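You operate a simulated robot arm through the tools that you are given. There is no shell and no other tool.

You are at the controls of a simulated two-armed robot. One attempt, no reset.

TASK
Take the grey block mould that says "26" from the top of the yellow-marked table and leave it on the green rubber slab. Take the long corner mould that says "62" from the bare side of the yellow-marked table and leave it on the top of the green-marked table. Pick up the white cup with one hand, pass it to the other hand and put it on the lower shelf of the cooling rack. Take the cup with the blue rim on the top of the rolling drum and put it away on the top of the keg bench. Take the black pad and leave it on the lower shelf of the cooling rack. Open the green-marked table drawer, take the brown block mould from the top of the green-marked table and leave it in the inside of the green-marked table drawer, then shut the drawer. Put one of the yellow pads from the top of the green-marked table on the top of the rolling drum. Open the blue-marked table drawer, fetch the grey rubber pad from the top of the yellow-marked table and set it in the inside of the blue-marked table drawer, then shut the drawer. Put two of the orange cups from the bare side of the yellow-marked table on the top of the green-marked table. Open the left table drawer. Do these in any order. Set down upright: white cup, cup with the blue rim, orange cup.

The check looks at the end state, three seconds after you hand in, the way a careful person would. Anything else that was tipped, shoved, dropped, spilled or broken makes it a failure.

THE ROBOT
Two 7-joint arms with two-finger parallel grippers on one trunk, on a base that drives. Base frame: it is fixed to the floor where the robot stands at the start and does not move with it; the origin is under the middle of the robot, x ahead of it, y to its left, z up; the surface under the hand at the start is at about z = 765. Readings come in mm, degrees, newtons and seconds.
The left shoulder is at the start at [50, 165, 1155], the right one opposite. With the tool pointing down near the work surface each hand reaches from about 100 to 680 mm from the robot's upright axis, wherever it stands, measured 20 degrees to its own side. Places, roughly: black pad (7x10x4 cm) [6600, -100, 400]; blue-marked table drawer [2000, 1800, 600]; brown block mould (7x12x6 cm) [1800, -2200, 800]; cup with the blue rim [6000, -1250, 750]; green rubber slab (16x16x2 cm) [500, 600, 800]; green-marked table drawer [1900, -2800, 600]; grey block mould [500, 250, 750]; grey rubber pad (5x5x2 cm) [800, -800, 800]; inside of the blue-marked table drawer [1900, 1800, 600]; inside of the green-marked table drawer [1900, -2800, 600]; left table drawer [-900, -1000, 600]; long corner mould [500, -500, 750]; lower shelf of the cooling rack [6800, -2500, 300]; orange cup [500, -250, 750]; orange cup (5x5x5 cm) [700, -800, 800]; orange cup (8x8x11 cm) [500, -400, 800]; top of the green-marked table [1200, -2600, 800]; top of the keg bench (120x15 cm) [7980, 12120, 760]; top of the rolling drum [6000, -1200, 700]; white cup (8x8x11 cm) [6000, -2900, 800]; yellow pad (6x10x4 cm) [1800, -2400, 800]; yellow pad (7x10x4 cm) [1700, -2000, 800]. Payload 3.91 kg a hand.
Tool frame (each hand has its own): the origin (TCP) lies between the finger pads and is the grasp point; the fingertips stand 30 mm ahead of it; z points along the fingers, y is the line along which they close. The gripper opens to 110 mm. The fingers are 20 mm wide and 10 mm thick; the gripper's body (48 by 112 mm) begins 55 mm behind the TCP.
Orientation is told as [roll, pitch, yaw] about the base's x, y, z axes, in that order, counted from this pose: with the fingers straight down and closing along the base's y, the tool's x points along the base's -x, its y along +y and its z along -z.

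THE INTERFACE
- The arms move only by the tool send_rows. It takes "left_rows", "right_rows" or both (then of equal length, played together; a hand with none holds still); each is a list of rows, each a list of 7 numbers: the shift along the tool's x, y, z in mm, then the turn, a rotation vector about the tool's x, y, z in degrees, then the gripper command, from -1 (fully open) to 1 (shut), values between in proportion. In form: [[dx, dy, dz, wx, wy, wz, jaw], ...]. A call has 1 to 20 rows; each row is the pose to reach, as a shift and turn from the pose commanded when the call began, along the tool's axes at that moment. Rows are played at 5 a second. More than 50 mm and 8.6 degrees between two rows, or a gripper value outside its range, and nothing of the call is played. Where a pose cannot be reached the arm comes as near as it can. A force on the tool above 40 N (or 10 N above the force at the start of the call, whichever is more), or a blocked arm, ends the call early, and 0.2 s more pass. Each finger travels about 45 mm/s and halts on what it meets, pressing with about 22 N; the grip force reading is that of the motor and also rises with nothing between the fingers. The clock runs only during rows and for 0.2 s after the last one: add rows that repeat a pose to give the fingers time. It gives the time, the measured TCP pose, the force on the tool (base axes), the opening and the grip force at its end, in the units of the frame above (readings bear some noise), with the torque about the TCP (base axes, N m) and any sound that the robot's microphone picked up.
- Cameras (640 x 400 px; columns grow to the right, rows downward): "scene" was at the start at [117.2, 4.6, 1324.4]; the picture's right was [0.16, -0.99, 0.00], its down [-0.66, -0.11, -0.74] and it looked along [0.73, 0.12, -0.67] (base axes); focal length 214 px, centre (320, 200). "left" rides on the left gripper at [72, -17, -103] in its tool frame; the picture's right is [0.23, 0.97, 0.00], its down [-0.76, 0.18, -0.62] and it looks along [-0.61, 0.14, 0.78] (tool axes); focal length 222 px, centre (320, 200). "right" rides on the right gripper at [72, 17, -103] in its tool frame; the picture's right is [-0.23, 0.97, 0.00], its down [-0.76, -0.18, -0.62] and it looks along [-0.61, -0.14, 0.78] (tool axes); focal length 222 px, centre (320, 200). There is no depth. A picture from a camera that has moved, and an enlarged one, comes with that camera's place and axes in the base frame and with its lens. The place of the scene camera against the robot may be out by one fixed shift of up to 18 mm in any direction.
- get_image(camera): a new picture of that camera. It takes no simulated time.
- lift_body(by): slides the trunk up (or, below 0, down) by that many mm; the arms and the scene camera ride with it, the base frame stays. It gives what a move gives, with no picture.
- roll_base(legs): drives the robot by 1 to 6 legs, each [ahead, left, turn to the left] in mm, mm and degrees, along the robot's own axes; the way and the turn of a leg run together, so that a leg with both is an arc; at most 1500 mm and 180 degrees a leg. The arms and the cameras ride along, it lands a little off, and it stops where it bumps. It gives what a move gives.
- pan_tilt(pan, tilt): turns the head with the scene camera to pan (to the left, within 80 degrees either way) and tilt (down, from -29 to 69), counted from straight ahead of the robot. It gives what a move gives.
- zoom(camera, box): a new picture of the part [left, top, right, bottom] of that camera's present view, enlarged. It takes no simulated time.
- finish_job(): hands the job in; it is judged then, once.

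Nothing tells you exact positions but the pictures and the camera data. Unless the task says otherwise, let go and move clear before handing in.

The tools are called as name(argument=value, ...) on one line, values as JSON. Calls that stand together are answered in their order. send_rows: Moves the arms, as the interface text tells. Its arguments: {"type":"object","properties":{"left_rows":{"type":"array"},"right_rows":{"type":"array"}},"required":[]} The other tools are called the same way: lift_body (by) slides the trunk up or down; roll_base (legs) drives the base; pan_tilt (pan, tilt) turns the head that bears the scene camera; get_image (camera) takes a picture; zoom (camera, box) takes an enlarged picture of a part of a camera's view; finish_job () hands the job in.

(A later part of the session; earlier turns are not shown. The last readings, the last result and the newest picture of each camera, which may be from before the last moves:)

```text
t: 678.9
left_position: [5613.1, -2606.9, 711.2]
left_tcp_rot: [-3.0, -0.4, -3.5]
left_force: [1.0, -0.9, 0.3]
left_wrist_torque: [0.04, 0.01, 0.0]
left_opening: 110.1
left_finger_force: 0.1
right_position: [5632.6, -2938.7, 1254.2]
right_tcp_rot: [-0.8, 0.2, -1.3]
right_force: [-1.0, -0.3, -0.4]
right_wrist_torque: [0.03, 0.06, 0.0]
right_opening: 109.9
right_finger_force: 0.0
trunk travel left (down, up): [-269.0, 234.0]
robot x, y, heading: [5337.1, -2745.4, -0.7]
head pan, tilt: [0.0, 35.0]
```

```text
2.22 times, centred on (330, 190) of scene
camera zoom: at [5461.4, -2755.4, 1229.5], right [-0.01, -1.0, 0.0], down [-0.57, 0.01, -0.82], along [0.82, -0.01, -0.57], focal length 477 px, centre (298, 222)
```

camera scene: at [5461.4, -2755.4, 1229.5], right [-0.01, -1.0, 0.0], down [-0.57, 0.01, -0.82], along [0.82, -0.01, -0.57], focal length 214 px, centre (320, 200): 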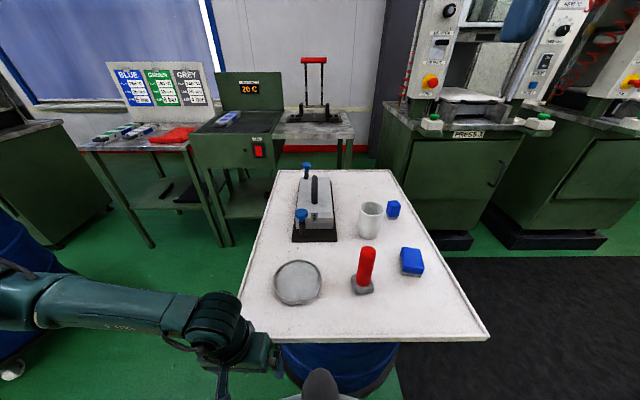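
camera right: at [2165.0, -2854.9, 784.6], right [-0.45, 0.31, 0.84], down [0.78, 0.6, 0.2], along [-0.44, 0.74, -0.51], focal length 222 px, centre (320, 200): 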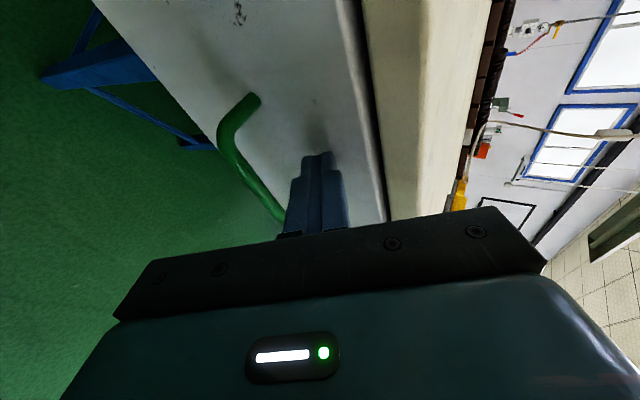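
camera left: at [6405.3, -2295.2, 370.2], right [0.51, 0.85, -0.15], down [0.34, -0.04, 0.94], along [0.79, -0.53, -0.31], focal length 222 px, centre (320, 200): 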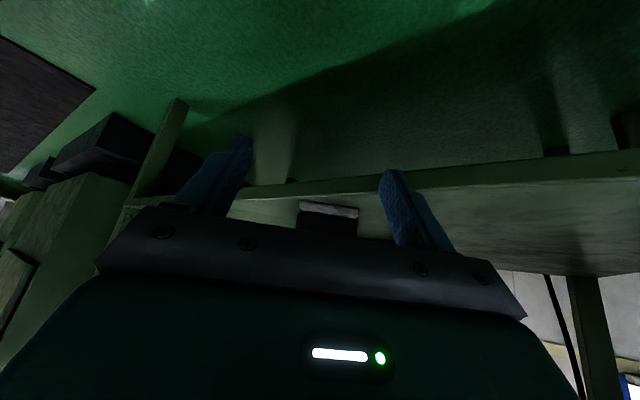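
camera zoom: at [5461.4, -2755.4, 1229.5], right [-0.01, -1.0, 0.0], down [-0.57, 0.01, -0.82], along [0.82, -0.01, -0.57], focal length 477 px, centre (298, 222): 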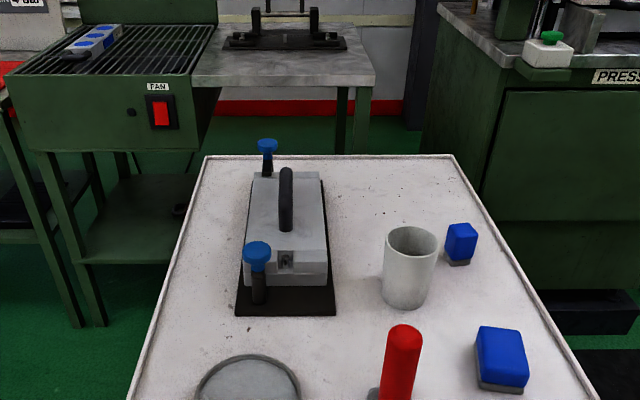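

The white cup stands at about [5941, -2908] on the board (top z ≈ 748). The right hand will pick it, then the left takes it tilted for the low shelf. I raise the left hand, drive 30 mm closer and lower the trunk for reach.

send_rows(left_rows=[[10, 0, -45, 1, 0, 0, -1], [20, 0, -90, 2, 0, -1, -1], [30, 0, -135, 3, 0, -2, -1], [40, 0, -180, 3, 0, -3, -1], [50, 0, -225, 3, 0, -3, -1], [60, 0, -270, 3, 0, -3, -1], [60, 0, -315, 3, 0, -3, -1], [60, 0, -360, 3, 0, -3, -1]])

roll_base(legs=[[30, 0, 0.6]])

lift_body(by=-200)

get_image(camera="right")

get_image(camera="scene")

```text
t: 680.6
left_position: [5551.3, -2584.4, 1070.6]
left_tcp_rot: [-6.0, -0.2, -0.6]
left_force: [-0.2, -0.2, -0.1]
left_wrist_torque: [0.01, -0.04, -0.02]
left_opening: 109.8
left_finger_force: 0.1
left hand out of reach, approached as far as the arm can: row 2, 3, 4, 5, 6
right_position: [5633.3, -2939.9, 1254.0]
right_tcp_rot: [-0.8, 0.2, -1.3]
right_force: [-0.5, -0.2, 0.2]
right_wrist_torque: [0.01, 0.02, -0.01]
right_opening: 109.9
right_finger_force: 0.1
trunk travel left (down, up): [-269.0, 234.0]
robot x, y, heading: [5339.5, -2743.5, -0.5]
head pan, tilt: [0.0, 35.0]
```

```text
t: 681.5
left_position: [5579.4, -2581.9, 1071.2]
left_tcp_rot: [-6.1, -0.1, 0.1]
left_force: [0.6, -0.4, -0.3]
left_wrist_torque: [0.0, 0.03, -0.01]
left_opening: 110.0
left_finger_force: 0.0
right_position: [5667.1, -2935.7, 1254.8]
right_tcp_rot: [-0.9, 0.3, -0.7]
right_force: [-0.2, -0.1, -0.2]
right_wrist_torque: [-0.04, 0.03, 0.01]
right_opening: 110.0
right_finger_force: 0.2
trunk travel left (down, up): [-269.0, 234.0]
robot x, y, heading: [5366.1, -2742.2, 0.1]
head pan, tilt: [0.0, 35.0]
```

```text
t: 683.7
left_position: [5580.4, -2582.7, 870.8]
left_tcp_rot: [-6.0, -0.2, 0.1]
left_force: [0.2, -0.4, 0.0]
left_wrist_torque: [-0.01, -0.01, -0.03]
left_opening: 110.4
left_finger_force: 0.0
right_position: [5664.9, -2936.3, 1054.2]
right_tcp_rot: [-0.8, 0.2, -0.7]
right_force: [0.3, 0.4, 0.3]
right_wrist_torque: [-0.04, -0.04, -0.01]
right_opening: 110.2
right_finger_force: 0.1
trunk travel left (down, up): [-69.0, 434.0]
robot x, y, heading: [5368.7, -2743.5, -0.1]
head pan, tilt: [0.0, 35.0]
```

```text
taken
camera right: at [5593.1, -2917.0, 1158.3], right [0.24, 0.97, -0.01], down [0.76, -0.18, 0.62], along [0.6, -0.16, -0.78], focal length 222 px, centre (320, 200)
```

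right: 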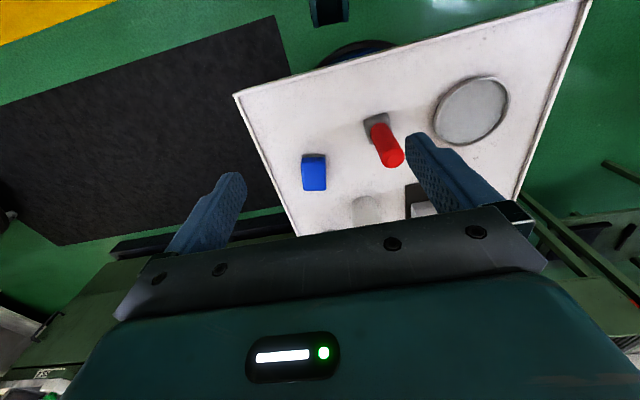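

```text
taken
camera scene: at [5491.5, -2754.4, 1029.6], right [0.0, -1.0, 0.0], down [-0.57, 0.0, -0.82], along [0.82, 0.0, -0.57], focal length 214 px, centre (320, 200)
```

scene: 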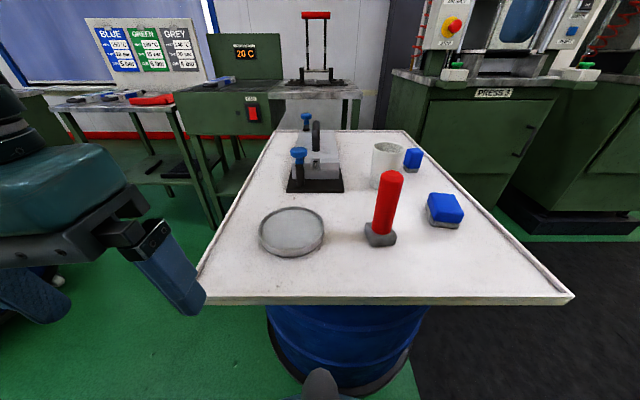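

send_rows(right_rows=[[-40, 4, 10, 0, 0, 0, -1], [-80, 8, 25, 0, 0, 0, -1], [-120, 12, 40, 0, 0, 0, -1], [-160, 16, 55, 0, 0, 0, -1], [-200, 20, 70, 0, 0, 0, -1], [-240, 24, 85, 0, 0, 0, -1], [-276, 28, 100, 0, 0, 0, -1], [-276, 28, 100, 0, 0, 0, -1]])

get_image(camera="right")

```text
t: 685.5
left_position: [5580.4, -2581.6, 871.2]
left_tcp_rot: [-6.0, -0.2, 0.1]
left_force: [0.1, 0.0, 0.2]
left_wrist_torque: [-0.01, 0.01, 0.02]
left_opening: 110.1
left_finger_force: 0.1
right_position: [5871.8, -2969.7, 920.2]
right_tcp_rot: [-0.8, 0.3, -0.8]
right_force: [0.7, 0.1, 0.2]
right_wrist_torque: [0.01, -0.01, -0.03]
right_opening: 110.0
right_finger_force: 0.0
right hand out of reach, approached as far as the arm can: row 2, 3, 4, 5, 6, 7, 8
trunk travel left (down, up): [-69.0, 434.0]
robot x, y, heading: [5369.0, -2746.3, 0.3]
head pan, tilt: [0.0, 35.0]
```

```text
taken
camera right: at [5799.5, -2949.7, 1024.5], right [0.24, 0.97, -0.01], down [0.76, -0.18, 0.62], along [0.6, -0.16, -0.78], focal length 222 px, centre (320, 200)
```

right: 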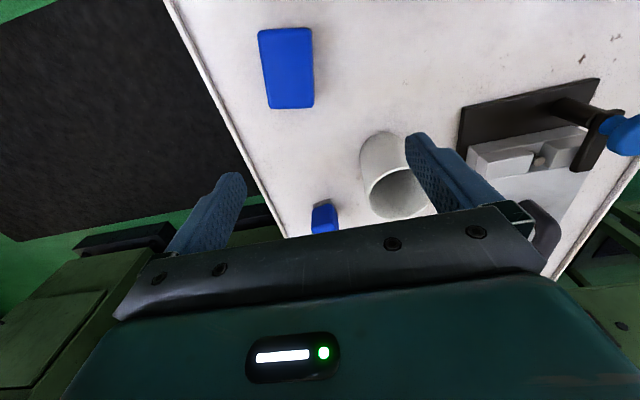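

The right arm can't reach the cup; the left can, and the right hand suits the rack better anyway (facing it squarely). So: left picks, passes to the right. I retract the right hand and slide 365 mm right (south).

send_rows(right_rows=[[40, 0, -20, 0, 0, 0, -1], [80, 0, -40, 0, 0, 0, -1], [120, 0, -60, 0, 0, 0, -1], [160, 0, -80, 0, 0, 0, -1], [200, 0, -100, 0, 0, 0, -1], [200, 0, -100, 0, 0, 0, -1]])

roll_base(legs=[[0, -365, 0]])

lift_body(by=150)

send_rows(left_rows=[[-40, 0, 0, -2, 0, 0, -1], [-80, 0, 0, -4, 0, 0, -1], [-120, 0, 0, -6, 0, 0, -1], [-160, 0, 0, -6, 0, 0, -1], [-200, 0, 10, -6, 0, 0, -1], [-240, 0, 20, -6, 0, 0, -1], [-280, 0, 30, -6, 0, 0, -1]])

get_image(camera="left")

get_image(camera="scene")

```text
t: 686.9
left_position: [5578.9, -2582.6, 871.3]
left_tcp_rot: [-5.9, -0.2, 0.1]
left_force: [-0.5, -0.3, 1.0]
left_wrist_torque: [0.04, -0.03, -0.01]
left_opening: 110.0
left_finger_force: 0.0
right_position: [5671.3, -2962.7, 1020.4]
right_tcp_rot: [-0.8, 0.1, -0.8]
right_force: [0.3, -0.6, 0.3]
right_wrist_torque: [-0.01, 0.05, -0.03]
right_opening: 109.8
right_finger_force: 0.0
trunk travel left (down, up): [-69.0, 434.0]
robot x, y, heading: [5367.2, -2748.9, -0.3]
head pan, tilt: [0.0, 35.0]
```

```text
t: 690.6
left_position: [5578.9, -2945.3, 871.3]
left_tcp_rot: [-6.0, -0.2, 0.1]
left_force: [0.5, 0.0, 0.4]
left_wrist_torque: [0.02, 0.02, 0.02]
left_opening: 110.0
left_finger_force: 0.1
right_position: [5672.3, -3326.7, 1020.1]
right_tcp_rot: [-0.8, 0.2, -0.8]
right_force: [0.8, 0.7, -0.3]
right_wrist_torque: [-0.01, -0.01, -0.03]
right_opening: 110.1
right_finger_force: 0.2
trunk travel left (down, up): [-69.0, 434.0]
robot x, y, heading: [5367.1, -3110.6, 0.3]
head pan, tilt: [0.0, 35.0]
```

```text
t: 692.4
left_position: [5578.7, -2946.8, 1021.7]
left_tcp_rot: [-6.1, -0.3, 0.2]
left_force: [0.3, 0.5, 0.5]
left_wrist_torque: [0.01, -0.01, -0.01]
left_opening: 110.1
left_finger_force: 0.0
right_position: [5671.9, -3325.5, 1169.2]
right_tcp_rot: [-0.8, 0.1, -0.8]
right_force: [-0.4, -0.3, 0.2]
right_wrist_torque: [0.03, -0.02, -0.01]
right_opening: 110.2
right_finger_force: 0.0
trunk travel left (down, up): [-219.0, 284.0]
robot x, y, heading: [5373.3, -3107.3, -0.1]
head pan, tilt: [0.0, 35.0]
```

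```text
t: 694.0
left_position: [5860.8, -2947.0, 992.8]
left_tcp_rot: [-0.1, -0.3, 0.1]
left_force: [-0.2, 0.3, -0.1]
left_wrist_torque: [-0.02, 0.02, 0.0]
left_opening: 110.1
left_finger_force: 0.1
right_position: [5672.3, -3325.8, 1170.7]
right_tcp_rot: [-0.8, 0.3, -0.8]
right_force: [-0.5, -0.2, 0.1]
right_wrist_torque: [-0.02, 0.02, 0.0]
right_opening: 110.1
right_finger_force: 0.0
trunk travel left (down, up): [-219.0, 284.0]
robot x, y, heading: [5365.8, -3105.7, 0.2]
head pan, tilt: [0.0, 35.0]
```

```text
taken
camera left: at [5789.4, -2965.2, 1094.3], right [-0.23, 0.97, 0.0], down [0.76, 0.18, 0.63], along [0.61, 0.14, -0.78], focal length 222 px, centre (320, 200)
```

left: 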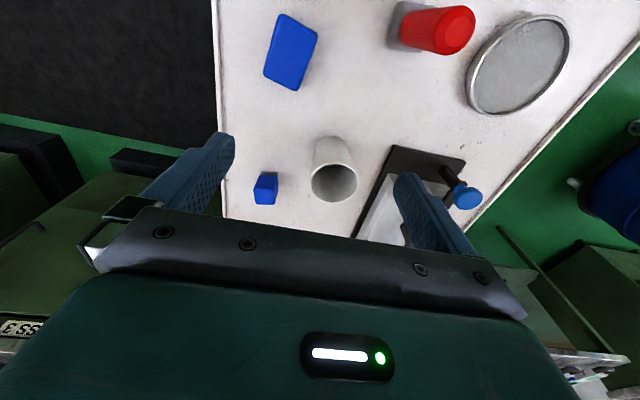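

```text
taken
camera scene: at [5491.9, -3117.4, 1179.5], right [0.0, -1.0, 0.0], down [-0.57, 0.0, -0.82], along [0.82, 0.0, -0.57], focal length 214 px, centre (320, 200)
```

scene: 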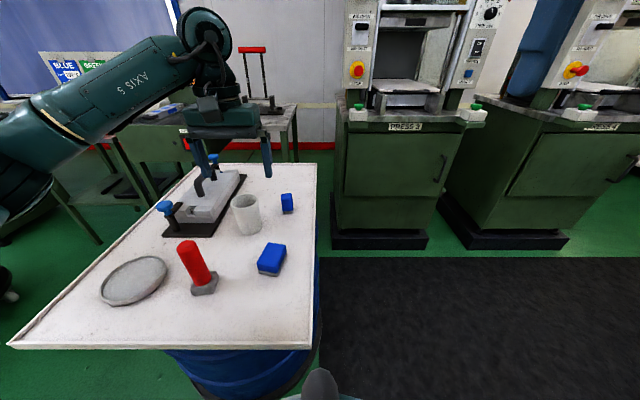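

The cup stands at [5945, -2909], rim near z = 850. I bring the left hand over it and down so that it grips only the upper part.

send_rows(left_rows=[[-28, 13, 10, 0, 0, 0, -1], [-56, 26, 20, 0, 0, 0, -1], [-84, 38, 30, 0, 0, 0, -1], [-84, 38, 65, 0, 0, 0, -1], [-84, 38, 65, 0, 0, 0, -1]])

get_image(camera="left")

```text
t: 695.2
left_position: [5943.2, -2910.8, 927.8]
left_tcp_rot: [0.0, -0.2, 0.0]
left_force: [-0.3, 0.8, 0.4]
left_wrist_torque: [0.0, 0.01, -0.02]
left_opening: 110.0
left_finger_force: 0.0
right_position: [5672.3, -3326.7, 1170.1]
right_tcp_rot: [-0.8, 0.2, -0.8]
right_force: [-0.4, 0.1, -0.4]
right_wrist_torque: [-0.02, 0.03, 0.02]
right_opening: 110.1
right_finger_force: 0.0
trunk travel left (down, up): [-219.0, 284.0]
robot x, y, heading: [5370.5, -3108.7, 0.1]
head pan, tilt: [0.0, 35.0]
```

```text
taken
camera left: at [5871.1, -2928.4, 1030.7], right [-0.23, 0.97, 0.0], down [0.76, 0.18, 0.63], along [0.61, 0.14, -0.78], focal length 222 px, centre (320, 200)
```

left: 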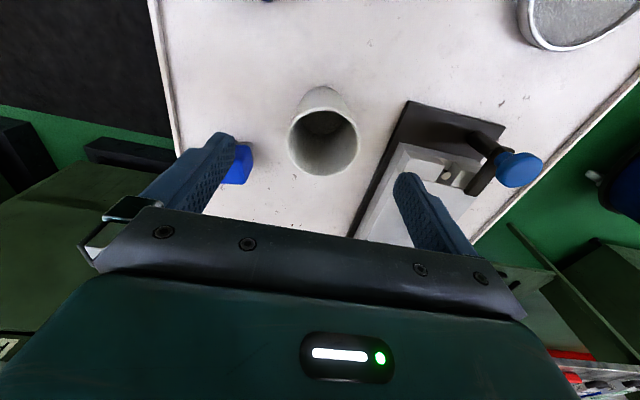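

send_rows(left_rows=[[-7, 3, 30, 0, 0, 0, -1], [-7, 3, 60, 0, 0, 0, -1], [-7, 3, 80, 0, 0, 0, -1], [-7, 3, 89, 0, 0, 0, -1], [-7, 3, 89, 0, 0, 0, -1]])

get_image(camera="left")

zoom(camera="scene", box=[100, 80, 340, 280])

```text
t: 696.4
left_position: [5951.1, -2906.7, 837.8]
left_tcp_rot: [0.0, -0.2, 0.2]
left_force: [0.1, 0.5, -0.4]
left_wrist_torque: [-0.02, -0.01, 0.0]
left_opening: 110.1
left_finger_force: 0.0
right_position: [5672.0, -3326.8, 1170.5]
right_tcp_rot: [-0.8, 0.2, -0.7]
right_force: [0.1, 0.9, 0.8]
right_wrist_torque: [-0.02, 0.01, 0.03]
right_opening: 109.8
right_finger_force: 0.1
trunk travel left (down, up): [-219.0, 284.0]
robot x, y, heading: [5368.5, -3107.6, 0.0]
head pan, tilt: [0.0, 35.0]
```

```text
taken
camera left: at [5879.7, -2924.9, 940.2], right [-0.23, 0.97, 0.0], down [0.76, 0.18, 0.63], along [0.61, 0.14, -0.78], focal length 222 px, centre (320, 200)
```

left: 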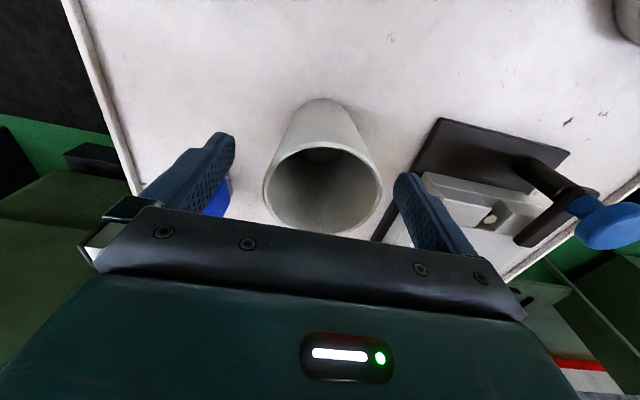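

```text
2.00 times, centred on (220, 180) of scene
camera zoom: at [5491.6, -3117.3, 1179.5], right [0.0, -1.0, 0.0], down [-0.57, 0.0, -0.82], along [0.82, 0.0, -0.57], focal length 429 px, centre (520, 240)
```

zoom: 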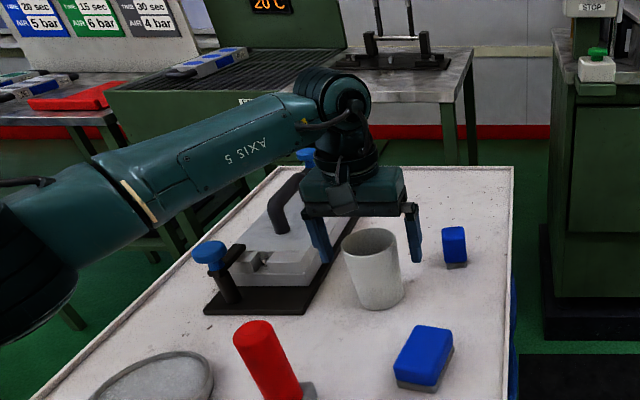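

send_rows(left_rows=[[0, 0, 0, 0, 0, 0, -0.5], [0, 0, 0, 0, 0, 0, -0.2], [0, 0, 0, 0, 0, 0, 0.1], [0, 0, 0, 0, 0, 0, 1], [0, 0, 0, 0, 0, 0, 1], [0, 0, 0, 0, 0, 0, 1]])

send_rows(left_rows=[[0, 0, -8, 0, 0, 0, 1], [0, 0, -30, 0, 0, 0, 1], [0, 0, -70, 0, 0, 0, 1], [0, 0, -110, 0, 0, 0, 1], [20, 0, -150, 0, 0, 0, 1], [50, 0, -185, 0, 0, 0, 1], [85, 0, -210, 0, 0, 0, 1], [120, 0, -220, 0, 0, 0, 1]])

get_image(camera="left")

get_image(camera="scene")

```text
t: 697.8
left_position: [5951.6, -2907.2, 840.2]
left_tcp_rot: [0.0, -0.2, 0.1]
left_force: [0.5, 0.1, -0.7]
left_wrist_torque: [0.01, 0.01, -0.02]
left_opening: 69.2
left_finger_force: 21.6
right_position: [5671.9, -3326.2, 1170.3]
right_tcp_rot: [-0.7, 0.2, -0.8]
right_force: [0.2, 0.1, 0.1]
right_wrist_torque: [-0.03, -0.05, -0.04]
right_opening: 109.9
right_finger_force: 0.1
trunk travel left (down, up): [-219.0, 284.0]
robot x, y, heading: [5367.8, -3108.2, 0.0]
head pan, tilt: [0.0, 35.0]
```

```text
t: 699.6
left_position: [5827.8, -2907.1, 1057.9]
left_tcp_rot: [0.0, -0.2, 0.1]
left_force: [-0.4, 0.5, -0.8]
left_wrist_torque: [-0.01, 0.03, 0.01]
left_opening: 69.3
left_finger_force: 21.9
right_position: [5671.1, -3326.4, 1171.2]
right_tcp_rot: [-0.8, 0.3, -0.7]
right_force: [0.0, -0.4, 0.1]
right_wrist_torque: [0.03, 0.01, 0.0]
right_opening: 109.9
right_finger_force: 0.0
trunk travel left (down, up): [-219.0, 284.0]
robot x, y, heading: [5371.8, -3109.9, 0.1]
head pan, tilt: [0.0, 35.0]
```

```text
taken
camera left: at [5755.4, -2924.6, 1160.2], right [-0.23, 0.97, 0.0], down [0.76, 0.18, 0.63], along [0.61, 0.14, -0.78], focal length 222 px, centre (320, 200)
```

left: 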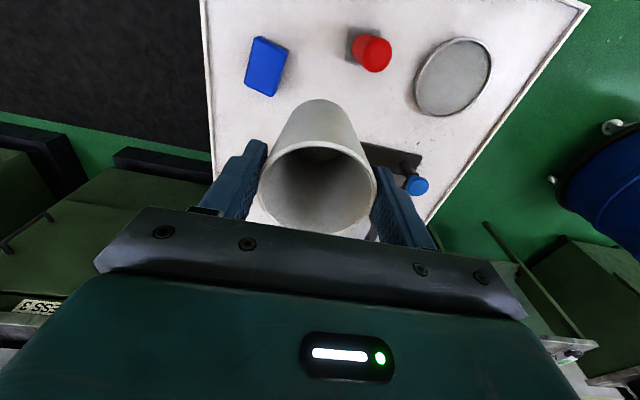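

```text
taken
camera scene: at [5491.3, -3117.2, 1179.5], right [0.0, -1.0, 0.0], down [-0.57, 0.0, -0.82], along [0.82, 0.0, -0.57], focal length 214 px, centre (320, 200)
```

scene: 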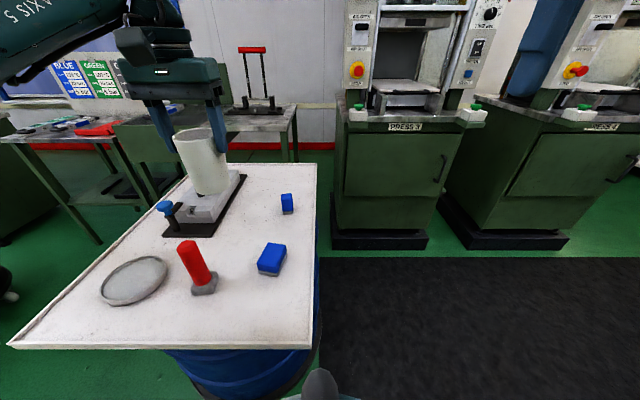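

The cup is held by its upper part. I back away to open floor for the pass.

roll_base(legs=[[-450, 0, 0]])

send_rows(left_rows=[[4, -40, 10, 0, 0, 0, 1], [8, -80, 20, 0, 0, 0, 1], [12, -120, 30, 0, 0, 0, 1], [16, -160, 40, 0, 0, 0, 1], [20, -200, 50, 0, 0, 0, 1], [20, -200, 50, 0, 0, 0, 1]], right_rows=[[15, 0, 30, 0, 0, 0, -1], [30, 0, 60, 0, 0, 0, -1], [30, 0, 90, 0, 0, 0, -1], [30, 0, 120, 0, 0, 0, -1], [30, 0, 150, 0, 0, 0, -1], [30, 0, 150, 0, 0, 0, -1]])

get_image(camera="scene")

```text
t: 702.3
left_position: [5371.6, -2906.7, 1058.0]
left_tcp_rot: [0.1, -0.1, 0.3]
left_force: [0.4, 0.5, -1.6]
left_wrist_torque: [0.01, -0.01, -0.03]
left_opening: 68.9
left_finger_force: 22.0
right_position: [5217.3, -3327.0, 1170.8]
right_tcp_rot: [-0.7, 0.2, -0.7]
right_force: [-0.3, -0.3, -0.5]
right_wrist_torque: [0.0, 0.03, 0.0]
right_opening: 110.1
right_finger_force: 0.0
trunk travel left (down, up): [-219.0, 284.0]
robot x, y, heading: [4913.4, -3107.5, 0.2]
head pan, tilt: [0.0, 35.0]
```

```text
t: 703.7
left_position: [5353.1, -3105.6, 1008.7]
left_tcp_rot: [-0.1, -0.2, 0.3]
left_force: [-0.2, -0.3, 0.4]
left_wrist_torque: [0.01, -0.01, -0.04]
left_opening: 68.8
left_finger_force: 21.9
right_position: [5186.1, -3325.9, 1018.4]
right_tcp_rot: [-0.6, 0.3, -0.6]
right_force: [0.0, -0.2, -0.3]
right_wrist_torque: [0.01, 0.01, -0.04]
right_opening: 109.9
right_finger_force: 0.1
trunk travel left (down, up): [-219.0, 284.0]
robot x, y, heading: [4911.8, -3110.9, 0.3]
head pan, tilt: [0.0, 35.0]
```

```text
taken
camera scene: at [5035.9, -3117.7, 1179.5], right [0.0, -1.0, 0.0], down [-0.57, 0.0, -0.82], along [0.82, 0.0, -0.57], focal length 214 px, centre (320, 200)
```

scene: 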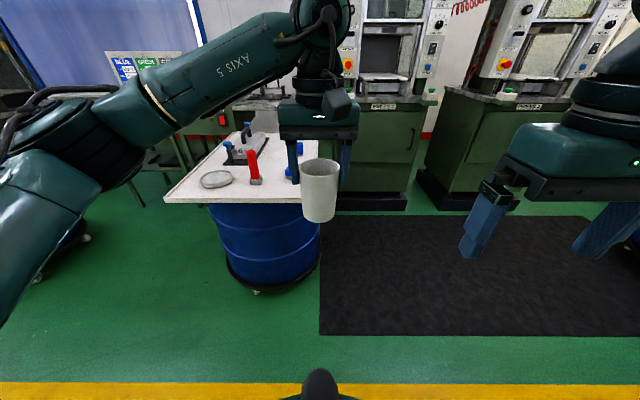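

I extend the left hand with the cup to give room, and bring the right hand, tilted with fingers nearly forward, to the right side at a lower height.

send_rows(left_rows=[[-18, 0, -3, 0, 0, 0, 1], [-35, 0, -6, 0, 0, 0, 1], [-53, 0, -9, 0, 0, 0, 1], [-70, 0, -12, 0, 0, 0, 1], [-88, 0, -15, 0, 0, 0, 1], [-105, 0, -18, 0, 0, 0, 1], [-123, 0, -20, 0, 0, 0, 1], [-140, 0, -22, 0, 0, 0, 1], [-140, 0, -22, 0, 0, 0, 1]], right_rows=[[-37, 0, 22, 0, -7.5, 0, -1], [-75, 0, 44, 0, -15, 0, -1], [-112, 0, 67, 0, -22.5, 0, -1], [-149, 0, 89, 0, -30, 0, -1], [-186, 0, 111, 0, -37.5, 0, -1], [-224, 0, 133, 0, -45, 0, -1], [-261, 0, 156, 0, -52.5, 0, -1], [-298, 0, 178, 0, -60, 0, -1], [-298, 0, 178, 0, -60, 0, -1]])

get_image(camera="scene")

```text
t: 705.7
left_position: [5488.7, -3103.0, 1028.1]
left_tcp_rot: [0.1, -0.3, 0.2]
left_force: [-0.6, 1.0, -0.5]
left_wrist_torque: [0.01, 0.06, -0.02]
left_opening: 69.0
left_finger_force: 22.4
left hand out of reach, approached as far as the arm can: row 8, 9
right_position: [5483.9, -3333.1, 840.2]
right_tcp_rot: [-1.3, -59.8, 0.7]
right_force: [-0.7, -0.4, 0.5]
right_wrist_torque: [0.0, 0.0, -0.02]
right_opening: 110.0
right_finger_force: 0.1
trunk travel left (down, up): [-219.0, 284.0]
robot x, y, heading: [4912.5, -3106.8, 0.4]
head pan, tilt: [0.0, 35.0]
```

```text
taken
camera scene: at [5035.9, -3117.7, 1179.5], right [0.0, -1.0, 0.0], down [-0.57, 0.0, -0.82], along [0.82, 0.0, -0.57], focal length 214 px, centre (320, 200)
```

scene: 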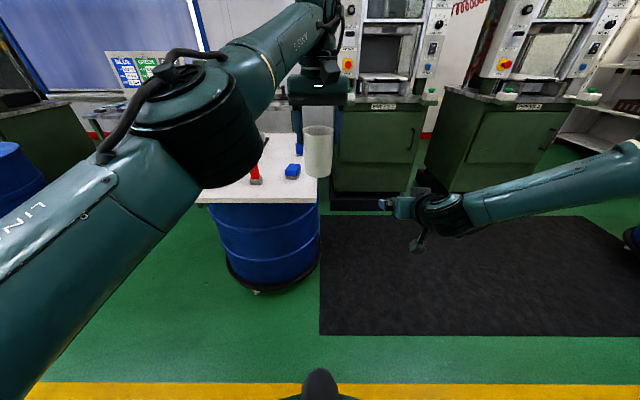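

send_rows(right_rows=[[0, 46, 0, 0, 0, 0, -1], [0, 92, 0, 0, 0, 0, -1], [0, 138, 0, 0, 0, 0, -1], [0, 184, 0, 0, 0, 0, -1], [0, 229, 0, 0, 0, 0, -1], [0, 229, 0, 0, 0, 0, -1]])

get_image(camera="scene")

get_image(camera="right")

```text
t: 707.1
left_position: [5488.1, -3103.3, 1027.8]
left_tcp_rot: [0.0, -0.2, 0.4]
left_force: [0.2, -0.1, -0.2]
left_wrist_torque: [0.0, 0.0, 0.0]
left_opening: 69.1
left_finger_force: 22.0
right_position: [5453.8, -3230.3, 883.0]
right_tcp_rot: [-1.5, -59.7, 0.7]
right_force: [0.5, -0.3, -0.1]
right_wrist_torque: [0.0, 0.04, 0.01]
right_opening: 110.2
right_finger_force: 0.0
right hand out of reach, approached as far as the arm can: row 2, 3, 4, 5, 6
trunk travel left (down, up): [-219.0, 284.0]
robot x, y, heading: [4912.3, -3111.1, 0.1]
head pan, tilt: [0.0, 35.0]
```

```text
taken
camera scene: at [5035.9, -3117.7, 1179.5], right [0.0, -1.0, 0.0], down [-0.57, 0.0, -0.82], along [0.82, 0.0, -0.57], focal length 214 px, centre (320, 200)
```

scene: 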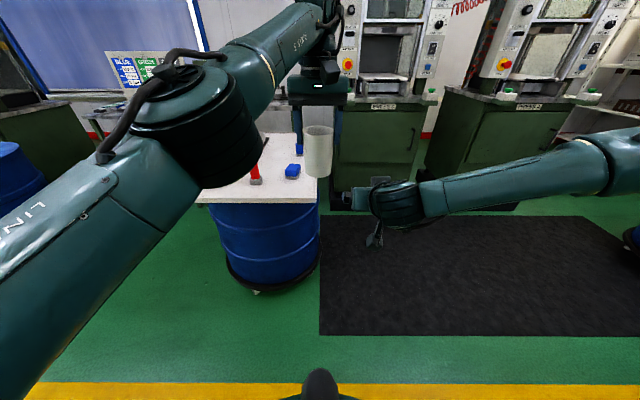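

```text
taken
camera right: at [5328.9, -3212.5, 873.3], right [0.12, 0.98, 0.18], down [-0.16, -0.16, 0.97], along [0.98, -0.15, 0.13], focal length 222 px, centre (320, 200)
```

right: 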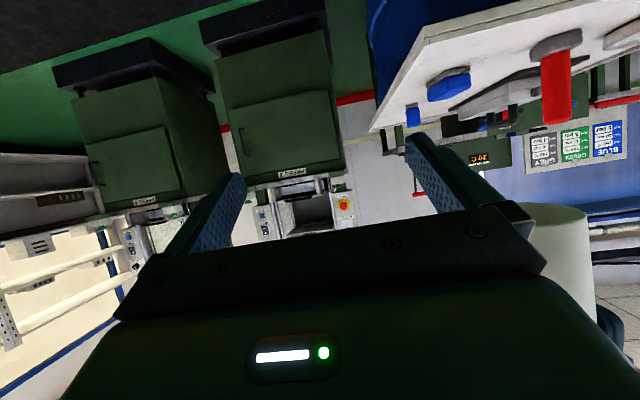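

The right arm can't come to the middle, so I make the pass further right and lower. First the right hand goes down and aside, then the left brings the cup over.

send_rows(right_rows=[[38, -20, 8, 0, 0, 0, -1], [76, -40, 16, 0, 0, 0, -1], [114, -60, 24, 0, 0, 0, -1], [152, -80, 32, 0, 0, 0, -1], [188, -100, 40, 0, 0, 0, -1], [188, -100, 40, 0, 0, 0, -1]])

send_rows(left_rows=[[15, -26, 25, 0, 0, 0, 1], [29, -52, 50, 0, 0, 0, 1], [43, -79, 74, 0, 0, 0, 1], [57, -105, 99, 0, 0, 0, 1], [72, -131, 123, 0, 0, 0, 1], [86, -157, 148, 0, 0, 0, 1], [86, -157, 148, 0, 0, 0, 1]])

get_image(camera="scene")

get_image(camera="left")

```text
t: 708.5
left_position: [5488.6, -3102.7, 1028.6]
left_tcp_rot: [0.0, -0.3, 0.3]
left_force: [0.0, 0.2, -0.6]
left_wrist_torque: [-0.01, 0.0, -0.02]
left_opening: 68.9
left_finger_force: 21.8
right_position: [5424.7, -3287.0, 789.9]
right_tcp_rot: [-1.8, -59.4, 0.7]
right_force: [-0.5, 0.4, 0.9]
right_wrist_torque: [0.0, -0.02, -0.02]
right_opening: 110.0
right_finger_force: 0.1
right hand out of reach, approached as far as the arm can: row 3, 4, 5, 6
trunk travel left (down, up): [-219.0, 284.0]
robot x, y, heading: [4914.3, -3104.5, 0.1]
head pan, tilt: [0.0, 35.0]
```

```text
t: 710.1
left_position: [5512.4, -3132.7, 893.3]
left_tcp_rot: [-0.1, -0.2, 0.2]
left_force: [-0.3, 0.6, -1.5]
left_wrist_torque: [0.02, 0.02, 0.05]
left_opening: 68.7
left_finger_force: 22.4
left hand out of reach, approached as far as the arm can: row 1, 2, 3, 4, 5, 6, 7
right_position: [5424.0, -3285.6, 790.3]
right_tcp_rot: [-1.8, -59.4, 0.7]
right_force: [0.3, -0.6, 0.0]
right_wrist_torque: [0.04, 0.0, -0.02]
right_opening: 110.0
right_finger_force: 0.1
trunk travel left (down, up): [-219.0, 284.0]
robot x, y, heading: [4912.2, -3109.6, 0.7]
head pan, tilt: [0.0, 35.0]
```

```text
taken
camera scene: at [5035.8, -3117.7, 1179.5], right [0.0, -1.0, 0.0], down [-0.57, 0.0, -0.82], along [0.82, 0.0, -0.57], focal length 214 px, centre (320, 200)
```

scene: 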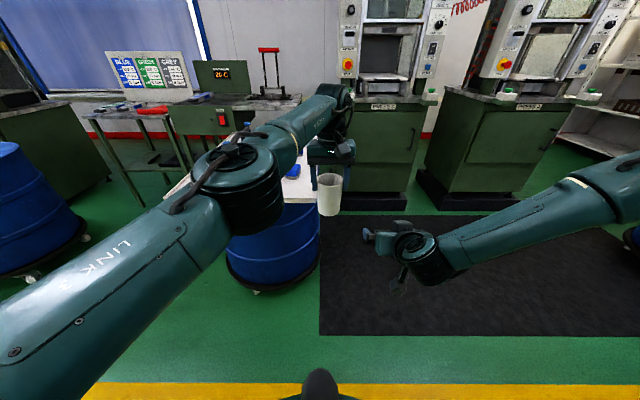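

```text
taken
camera left: at [5440.5, -3150.8, 995.3], right [-0.23, 0.97, 0.0], down [0.76, 0.18, 0.62], along [0.61, 0.14, -0.78], focal length 222 px, centre (320, 200)
```

left: 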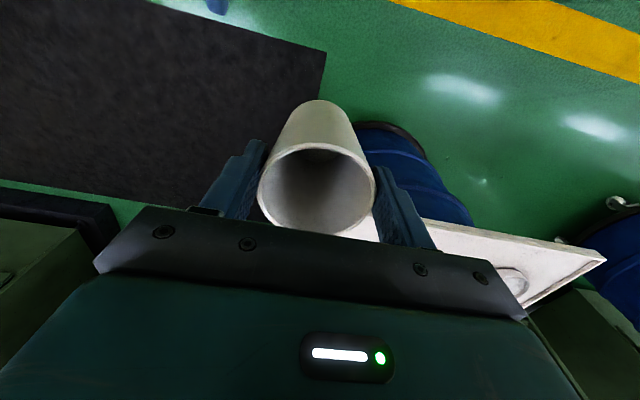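

send_rows(left_rows=[[35, 0, -25, 0, 0, 0, 1], [70, 0, -50, 0, 0, 0, 1], [105, 0, -75, 0, 0, 0, 1], [140, 0, -107, 0, 0, 0, 1], [160, -30, -107, 0, 0, 0, 1], [160, -65, -107, 0, 0, 0, 1], [160, -97, -107, 0, 0, 0, 1], [160, -97, -107, 0, 0, 0, 1]])

```text
t: 711.9
left_position: [5356.3, -3226.9, 1005.1]
left_tcp_rot: [0.0, -0.1, 0.3]
left_force: [1.0, 0.1, -0.4]
left_wrist_torque: [0.02, 0.01, -0.03]
left_opening: 69.0
left_finger_force: 22.0
left hand out of reach, approached as far as the arm can: row 1, 2, 3, 4
right_position: [5424.0, -3286.7, 789.3]
right_tcp_rot: [-1.7, -59.5, 0.8]
right_force: [-0.9, -0.4, -0.2]
right_wrist_torque: [0.01, 0.01, 0.02]
right_opening: 110.0
right_finger_force: 0.0
trunk travel left (down, up): [-219.0, 284.0]
robot x, y, heading: [4913.7, -3112.4, 0.1]
head pan, tilt: [0.0, 35.0]
```

send_rows(right_rows=[[3, 12, -20, 0, 0, 0, -1], [5, 24, -41, 0, 0, 0, -1], [8, 36, -61, 0, 0, 0, -1], [10, 48, -82, 0, 0, 0, -1], [10, 60, -82, 0, 0, 0, -1], [10, 60, -82, 0, 0, 0, -1]])

pan_tilt(pan=-15, tilt=40)

get_image(camera="scene")

get_image(camera="right")

```text
t: 713.3
left_position: [5356.5, -3226.6, 1005.6]
left_tcp_rot: [0.0, -0.2, 0.3]
left_force: [-0.6, 1.8, -0.7]
left_wrist_torque: [0.0, 0.03, 0.0]
left_opening: 69.3
left_finger_force: 21.7
right_position: [5350.1, -3245.5, 836.7]
right_tcp_rot: [-1.7, -59.6, 0.8]
right_force: [-0.7, 0.2, 0.5]
right_wrist_torque: [0.01, 0.0, 0.03]
right_opening: 110.2
right_finger_force: 0.2
right hand out of reach, approached as far as the arm can: row 2, 3, 4, 5, 6
trunk travel left (down, up): [-219.0, 284.0]
robot x, y, heading: [4913.4, -3108.5, -0.1]
head pan, tilt: [0.0, 35.0]
```

```text
t: 714.1
left_position: [5356.4, -3225.8, 1005.5]
left_tcp_rot: [0.0, -0.3, 0.3]
left_force: [-0.5, 0.5, -1.0]
left_wrist_torque: [-0.03, -0.01, 0.01]
left_opening: 69.0
left_finger_force: 22.0
right_position: [5350.2, -3245.8, 838.6]
right_tcp_rot: [-1.5, -59.7, 0.8]
right_force: [-0.1, -0.3, -0.1]
right_wrist_torque: [0.0, 0.02, 0.0]
right_opening: 110.0
right_finger_force: 0.0
trunk travel left (down, up): [-219.0, 284.0]
robot x, y, heading: [4911.4, -3109.3, 0.3]
head pan, tilt: [-15.0, 40.0]
```

```text
taken
camera scene: at [5030.1, -3139.7, 1172.0], right [-0.25, -0.97, 0.0], down [-0.62, 0.16, -0.77], along [0.74, -0.2, -0.64], focal length 214 px, centre (320, 200)
```

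scene: 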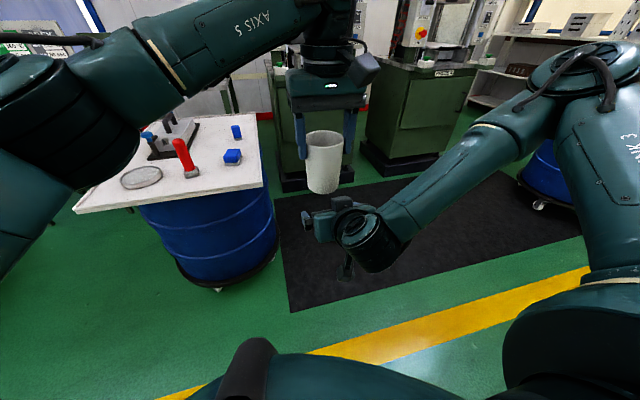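

```text
taken
camera right: at [5223.0, -3227.8, 827.4], right [0.12, 0.98, 0.18], down [-0.16, -0.16, 0.97], along [0.98, -0.15, 0.13], focal length 222 px, centre (320, 200)
```

right: 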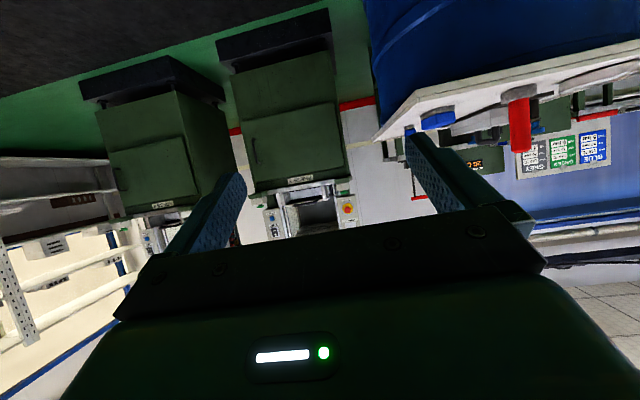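

send_rows(left_rows=[[0, -10, 0, 0, 0, 0, 1], [0, -20, 0, 0, 0, 0, 1], [0, -28, 0, 0, 0, 0, 1], [0, -28, 0, 0, 0, 0, 1]], right_rows=[[0, -3, 0, 0, 0, 0, -1], [0, -6, 0, 0, 0, 0, -1], [0, -9, 0, 0, 0, 0, -1], [0, -9, 0, 0, 0, 0, -1]])

```text
t: 715.1
left_position: [5354.7, -3256.4, 1005.2]
left_tcp_rot: [0.1, -0.2, 0.3]
left_force: [0.9, -0.1, -1.6]
left_wrist_torque: [0.01, 0.0, -0.01]
left_opening: 68.9
left_finger_force: 22.0
right_position: [5349.5, -3254.7, 837.1]
right_tcp_rot: [-1.4, -59.7, 0.7]
right_force: [-0.4, 0.0, 0.0]
right_wrist_torque: [0.0, 0.01, 0.0]
right_opening: 110.2
right_finger_force: 0.1
trunk travel left (down, up): [-219.0, 284.0]
robot x, y, heading: [4916.2, -3111.7, 0.4]
head pan, tilt: [-15.0, 40.0]
```

The cup is now right above the right hand's open fingers. I raise the right hand step by step around the cup's lower half.

send_rows(right_rows=[[-20, 0, -13, 0, 0, 0, -1], [-40, -1, -25, 0, 0, 0, -1], [-60, -2, -37, 0, 0, 0, -1], [-60, -2, -37, 0, 0, 0, -1]])

get_image(camera="right")

zoom(camera="scene", box=[230, 60, 470, 290])

```text
t: 716.1
left_position: [5354.9, -3256.2, 1006.1]
left_tcp_rot: [0.0, -0.3, 0.3]
left_force: [0.2, -0.2, -0.8]
left_wrist_torque: [0.0, 0.0, 0.01]
left_opening: 69.0
left_finger_force: 22.2
right_position: [5347.0, -3253.6, 908.0]
right_tcp_rot: [-1.6, -59.7, 0.7]
right_force: [0.2, 0.2, -1.1]
right_wrist_torque: [0.02, -0.02, 0.01]
right_opening: 110.0
right_finger_force: 0.1
trunk travel left (down, up): [-219.0, 284.0]
robot x, y, heading: [4914.7, -3110.2, 0.1]
head pan, tilt: [-15.0, 40.0]
```

```text
taken
camera right: at [5220.2, -3236.3, 897.6], right [0.12, 0.98, 0.18], down [-0.16, -0.16, 0.97], along [0.98, -0.15, 0.13], focal length 222 px, centre (320, 200)
```

right: 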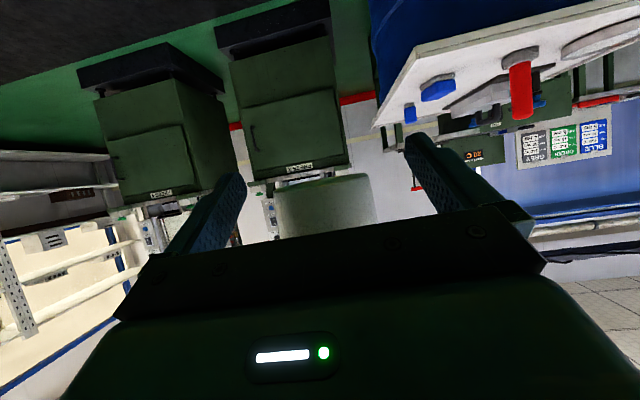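

```text
1.74 times, centred on (350, 175) of scene
camera zoom: at [5030.0, -3139.8, 1171.9], right [-0.26, -0.97, 0.0], down [-0.62, 0.16, -0.77], along [0.74, -0.2, -0.64], focal length 373 px, centre (268, 244)
```

zoom: 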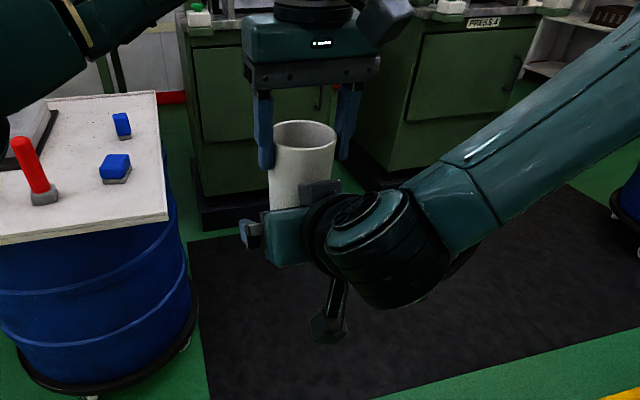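

send_rows(right_rows=[[-12, 0, -7, 0, 0, 0, -1], [-25, 0, -14, 0, 0, 0, -1], [-37, 0, -21.5, 0, 0, 0, -1], [-37, 0, -21.5, 0, 0, 0, -1]])

get_image(camera="right")

get_image(camera="left")

zoom(camera="scene", box=[230, 60, 470, 290])

```text
t: 717.1
left_position: [5355.1, -3255.1, 1005.0]
left_tcp_rot: [0.0, -0.2, 0.3]
left_force: [-0.8, 0.0, -0.9]
left_wrist_torque: [0.0, -0.01, -0.02]
left_opening: 68.7
left_finger_force: 21.9
right_position: [5345.5, -3253.3, 950.0]
right_tcp_rot: [-1.6, -59.8, 0.8]
right_force: [-0.3, -0.4, -0.5]
right_wrist_torque: [0.01, 0.04, 0.01]
right_opening: 110.2
right_finger_force: 0.1
trunk travel left (down, up): [-219.0, 284.0]
robot x, y, heading: [4908.8, -3110.4, 0.1]
head pan, tilt: [-15.0, 40.0]
```

```text
taken
camera right: at [5219.9, -3235.1, 941.1], right [0.12, 0.98, 0.18], down [-0.16, -0.16, 0.97], along [0.98, -0.15, 0.13], focal length 222 px, centre (320, 200)
```

right: 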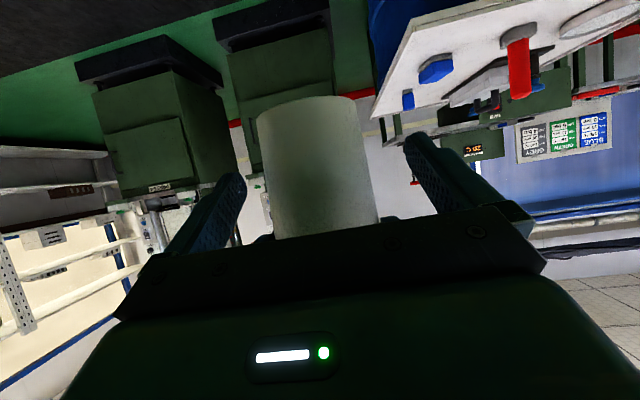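

```text
taken
camera left: at [5283.1, -3274.0, 1107.5], right [-0.23, 0.97, 0.0], down [0.76, 0.18, 0.63], along [0.61, 0.14, -0.78], focal length 222 px, centre (320, 200)
```

left: 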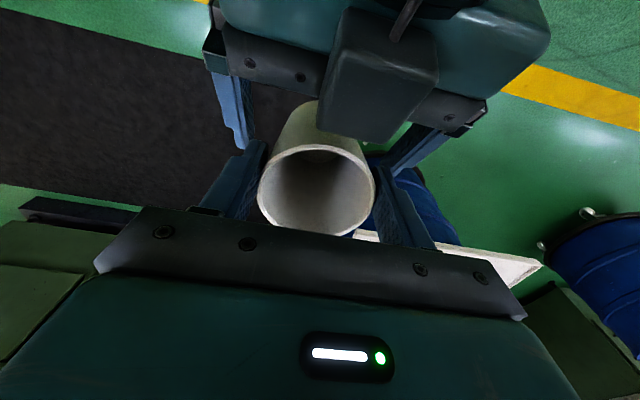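

```text
1.74 times, centred on (350, 175) of scene
camera zoom: at [5030.0, -3139.8, 1172.0], right [-0.26, -0.97, 0.0], down [-0.62, 0.16, -0.77], along [0.74, -0.2, -0.64], focal length 373 px, centre (268, 244)
```

zoom: 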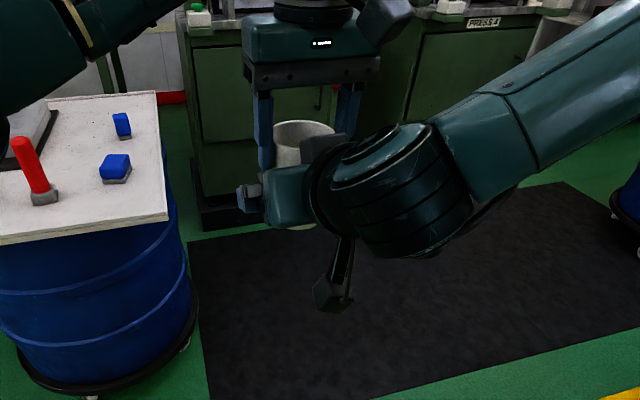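

The cup stands between the right fingers without any contact force. I close the right hand on it.

send_rows(right_rows=[[0, 0, 0, 0, 0, 0, -0.6], [0, 0, 0, 0, 0, 0, -0.35], [0, 0, 0, 0, 0, 0, -0.15], [0, 0, 0, 0, 0, 0, 0.1], [0, 0, 0, 0, 0, 0, 0.5], [0, 0, 0, 0, 0, 0, 1], [0, 0, 0, 0, 0, 0, 1]])

get_image(camera="right")

get_image(camera="left")

```text
t: 718.7
left_position: [5356.3, -3254.5, 1006.1]
left_tcp_rot: [0.2, -0.1, 0.3]
left_force: [-4.5, 18.8, 1.3]
left_wrist_torque: [0.54, 0.15, 0.01]
left_opening: 69.0
left_finger_force: 22.0
right_position: [5345.9, -3254.4, 951.1]
right_tcp_rot: [-1.5, -59.8, 0.5]
right_force: [4.5, -18.3, -1.5]
right_wrist_torque: [0.48, 0.07, -0.17]
right_opening: 64.4
right_finger_force: 22.0
trunk travel left (down, up): [-219.0, 284.0]
robot x, y, heading: [4914.8, -3111.5, 0.4]
head pan, tilt: [-15.0, 40.0]
```

```text
taken
camera right: at [5220.2, -3235.5, 940.8], right [0.13, 0.97, 0.18], down [-0.16, -0.16, 0.97], along [0.98, -0.15, 0.13], focal length 222 px, centre (320, 200)
```

right: 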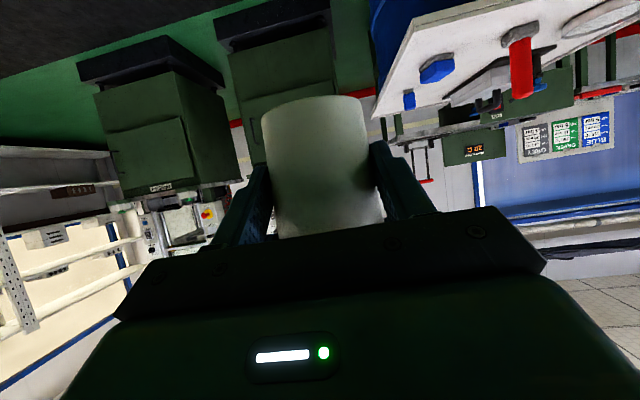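

```text
taken
camera left: at [5283.5, -3273.4, 1107.6], right [-0.23, 0.97, 0.0], down [0.76, 0.18, 0.63], along [0.61, 0.15, -0.78], focal length 222 px, centre (320, 200)
```

left: 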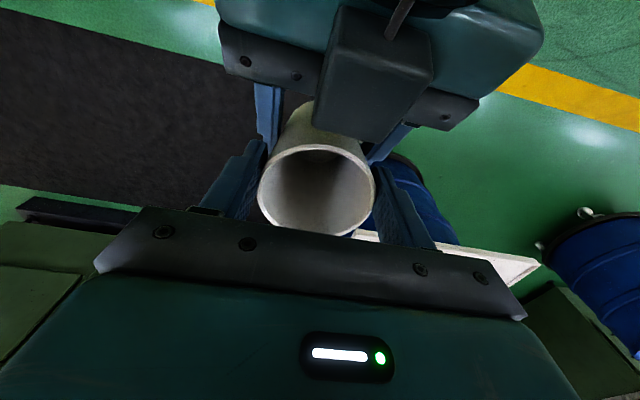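

The right hand holds the cup (64.4 mm). Now the left lets go and rises straight up.

send_rows(left_rows=[[0, 0, 0, 0, 0, 0, 0], [0, 0, 0, 0, 0, 0, -0.4], [0, 0, 0, 0, 0, 0, -0.7], [0, 0, 0, 0, 0, 0, -1], [0, 0, 0, 0, 0, 0, -1], [0, 0, -25, 0, 0, 0, -1], [0, 0, -60, 0, 0, 0, -1], [0, 0, -100, 0, 0, 0, -1], [0, 20, -130, 0, 0, 0, -1], [0, 60, -140, 0, 0, 0, -1], [0, 100, -140, 0, 0, 0, -1], [0, 140, -140, 0, 0, 0, -1]])

get_image(camera="right")

get_image(camera="scene")

```text
t: 721.3
left_position: [5354.4, -3115.5, 1144.8]
left_tcp_rot: [0.1, -0.1, 0.3]
left_force: [0.2, -0.6, -0.7]
left_wrist_torque: [-0.02, 0.01, 0.01]
left_opening: 109.8
left_finger_force: 0.0
left hand out of reach, approached as far as the arm can: row 7, 8, 9
right_position: [5346.0, -3252.4, 950.9]
right_tcp_rot: [-1.5, -59.9, 0.9]
right_force: [0.0, 0.0, 1.1]
right_wrist_torque: [-0.02, 0.05, 0.03]
right_opening: 64.0
right_finger_force: 22.1
trunk travel left (down, up): [-219.0, 284.0]
robot x, y, heading: [4911.6, -3107.8, 0.2]
head pan, tilt: [-15.0, 40.0]
```

```text
taken
camera right: at [5220.0, -3234.7, 940.9], right [0.12, 0.98, 0.18], down [-0.16, -0.16, 0.97], along [0.98, -0.15, 0.13], focal length 222 px, centre (320, 200)
```

right: 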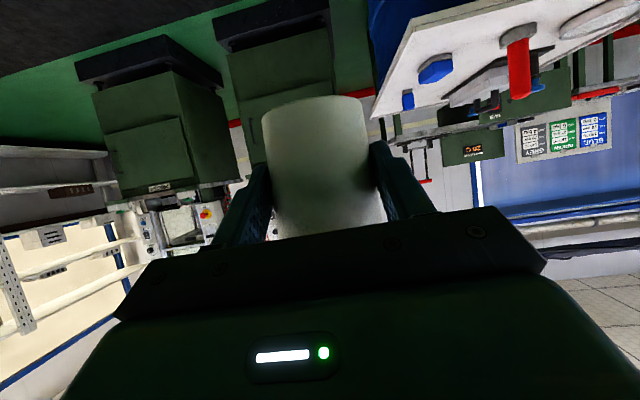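

```text
taken
camera scene: at [5030.2, -3139.2, 1172.0], right [-0.26, -0.97, 0.0], down [-0.62, 0.16, -0.77], along [0.74, -0.2, -0.64], focal length 214 px, centre (320, 200)
```

scene: 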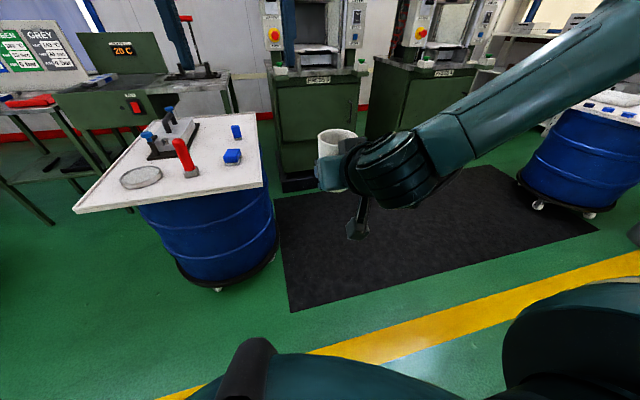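

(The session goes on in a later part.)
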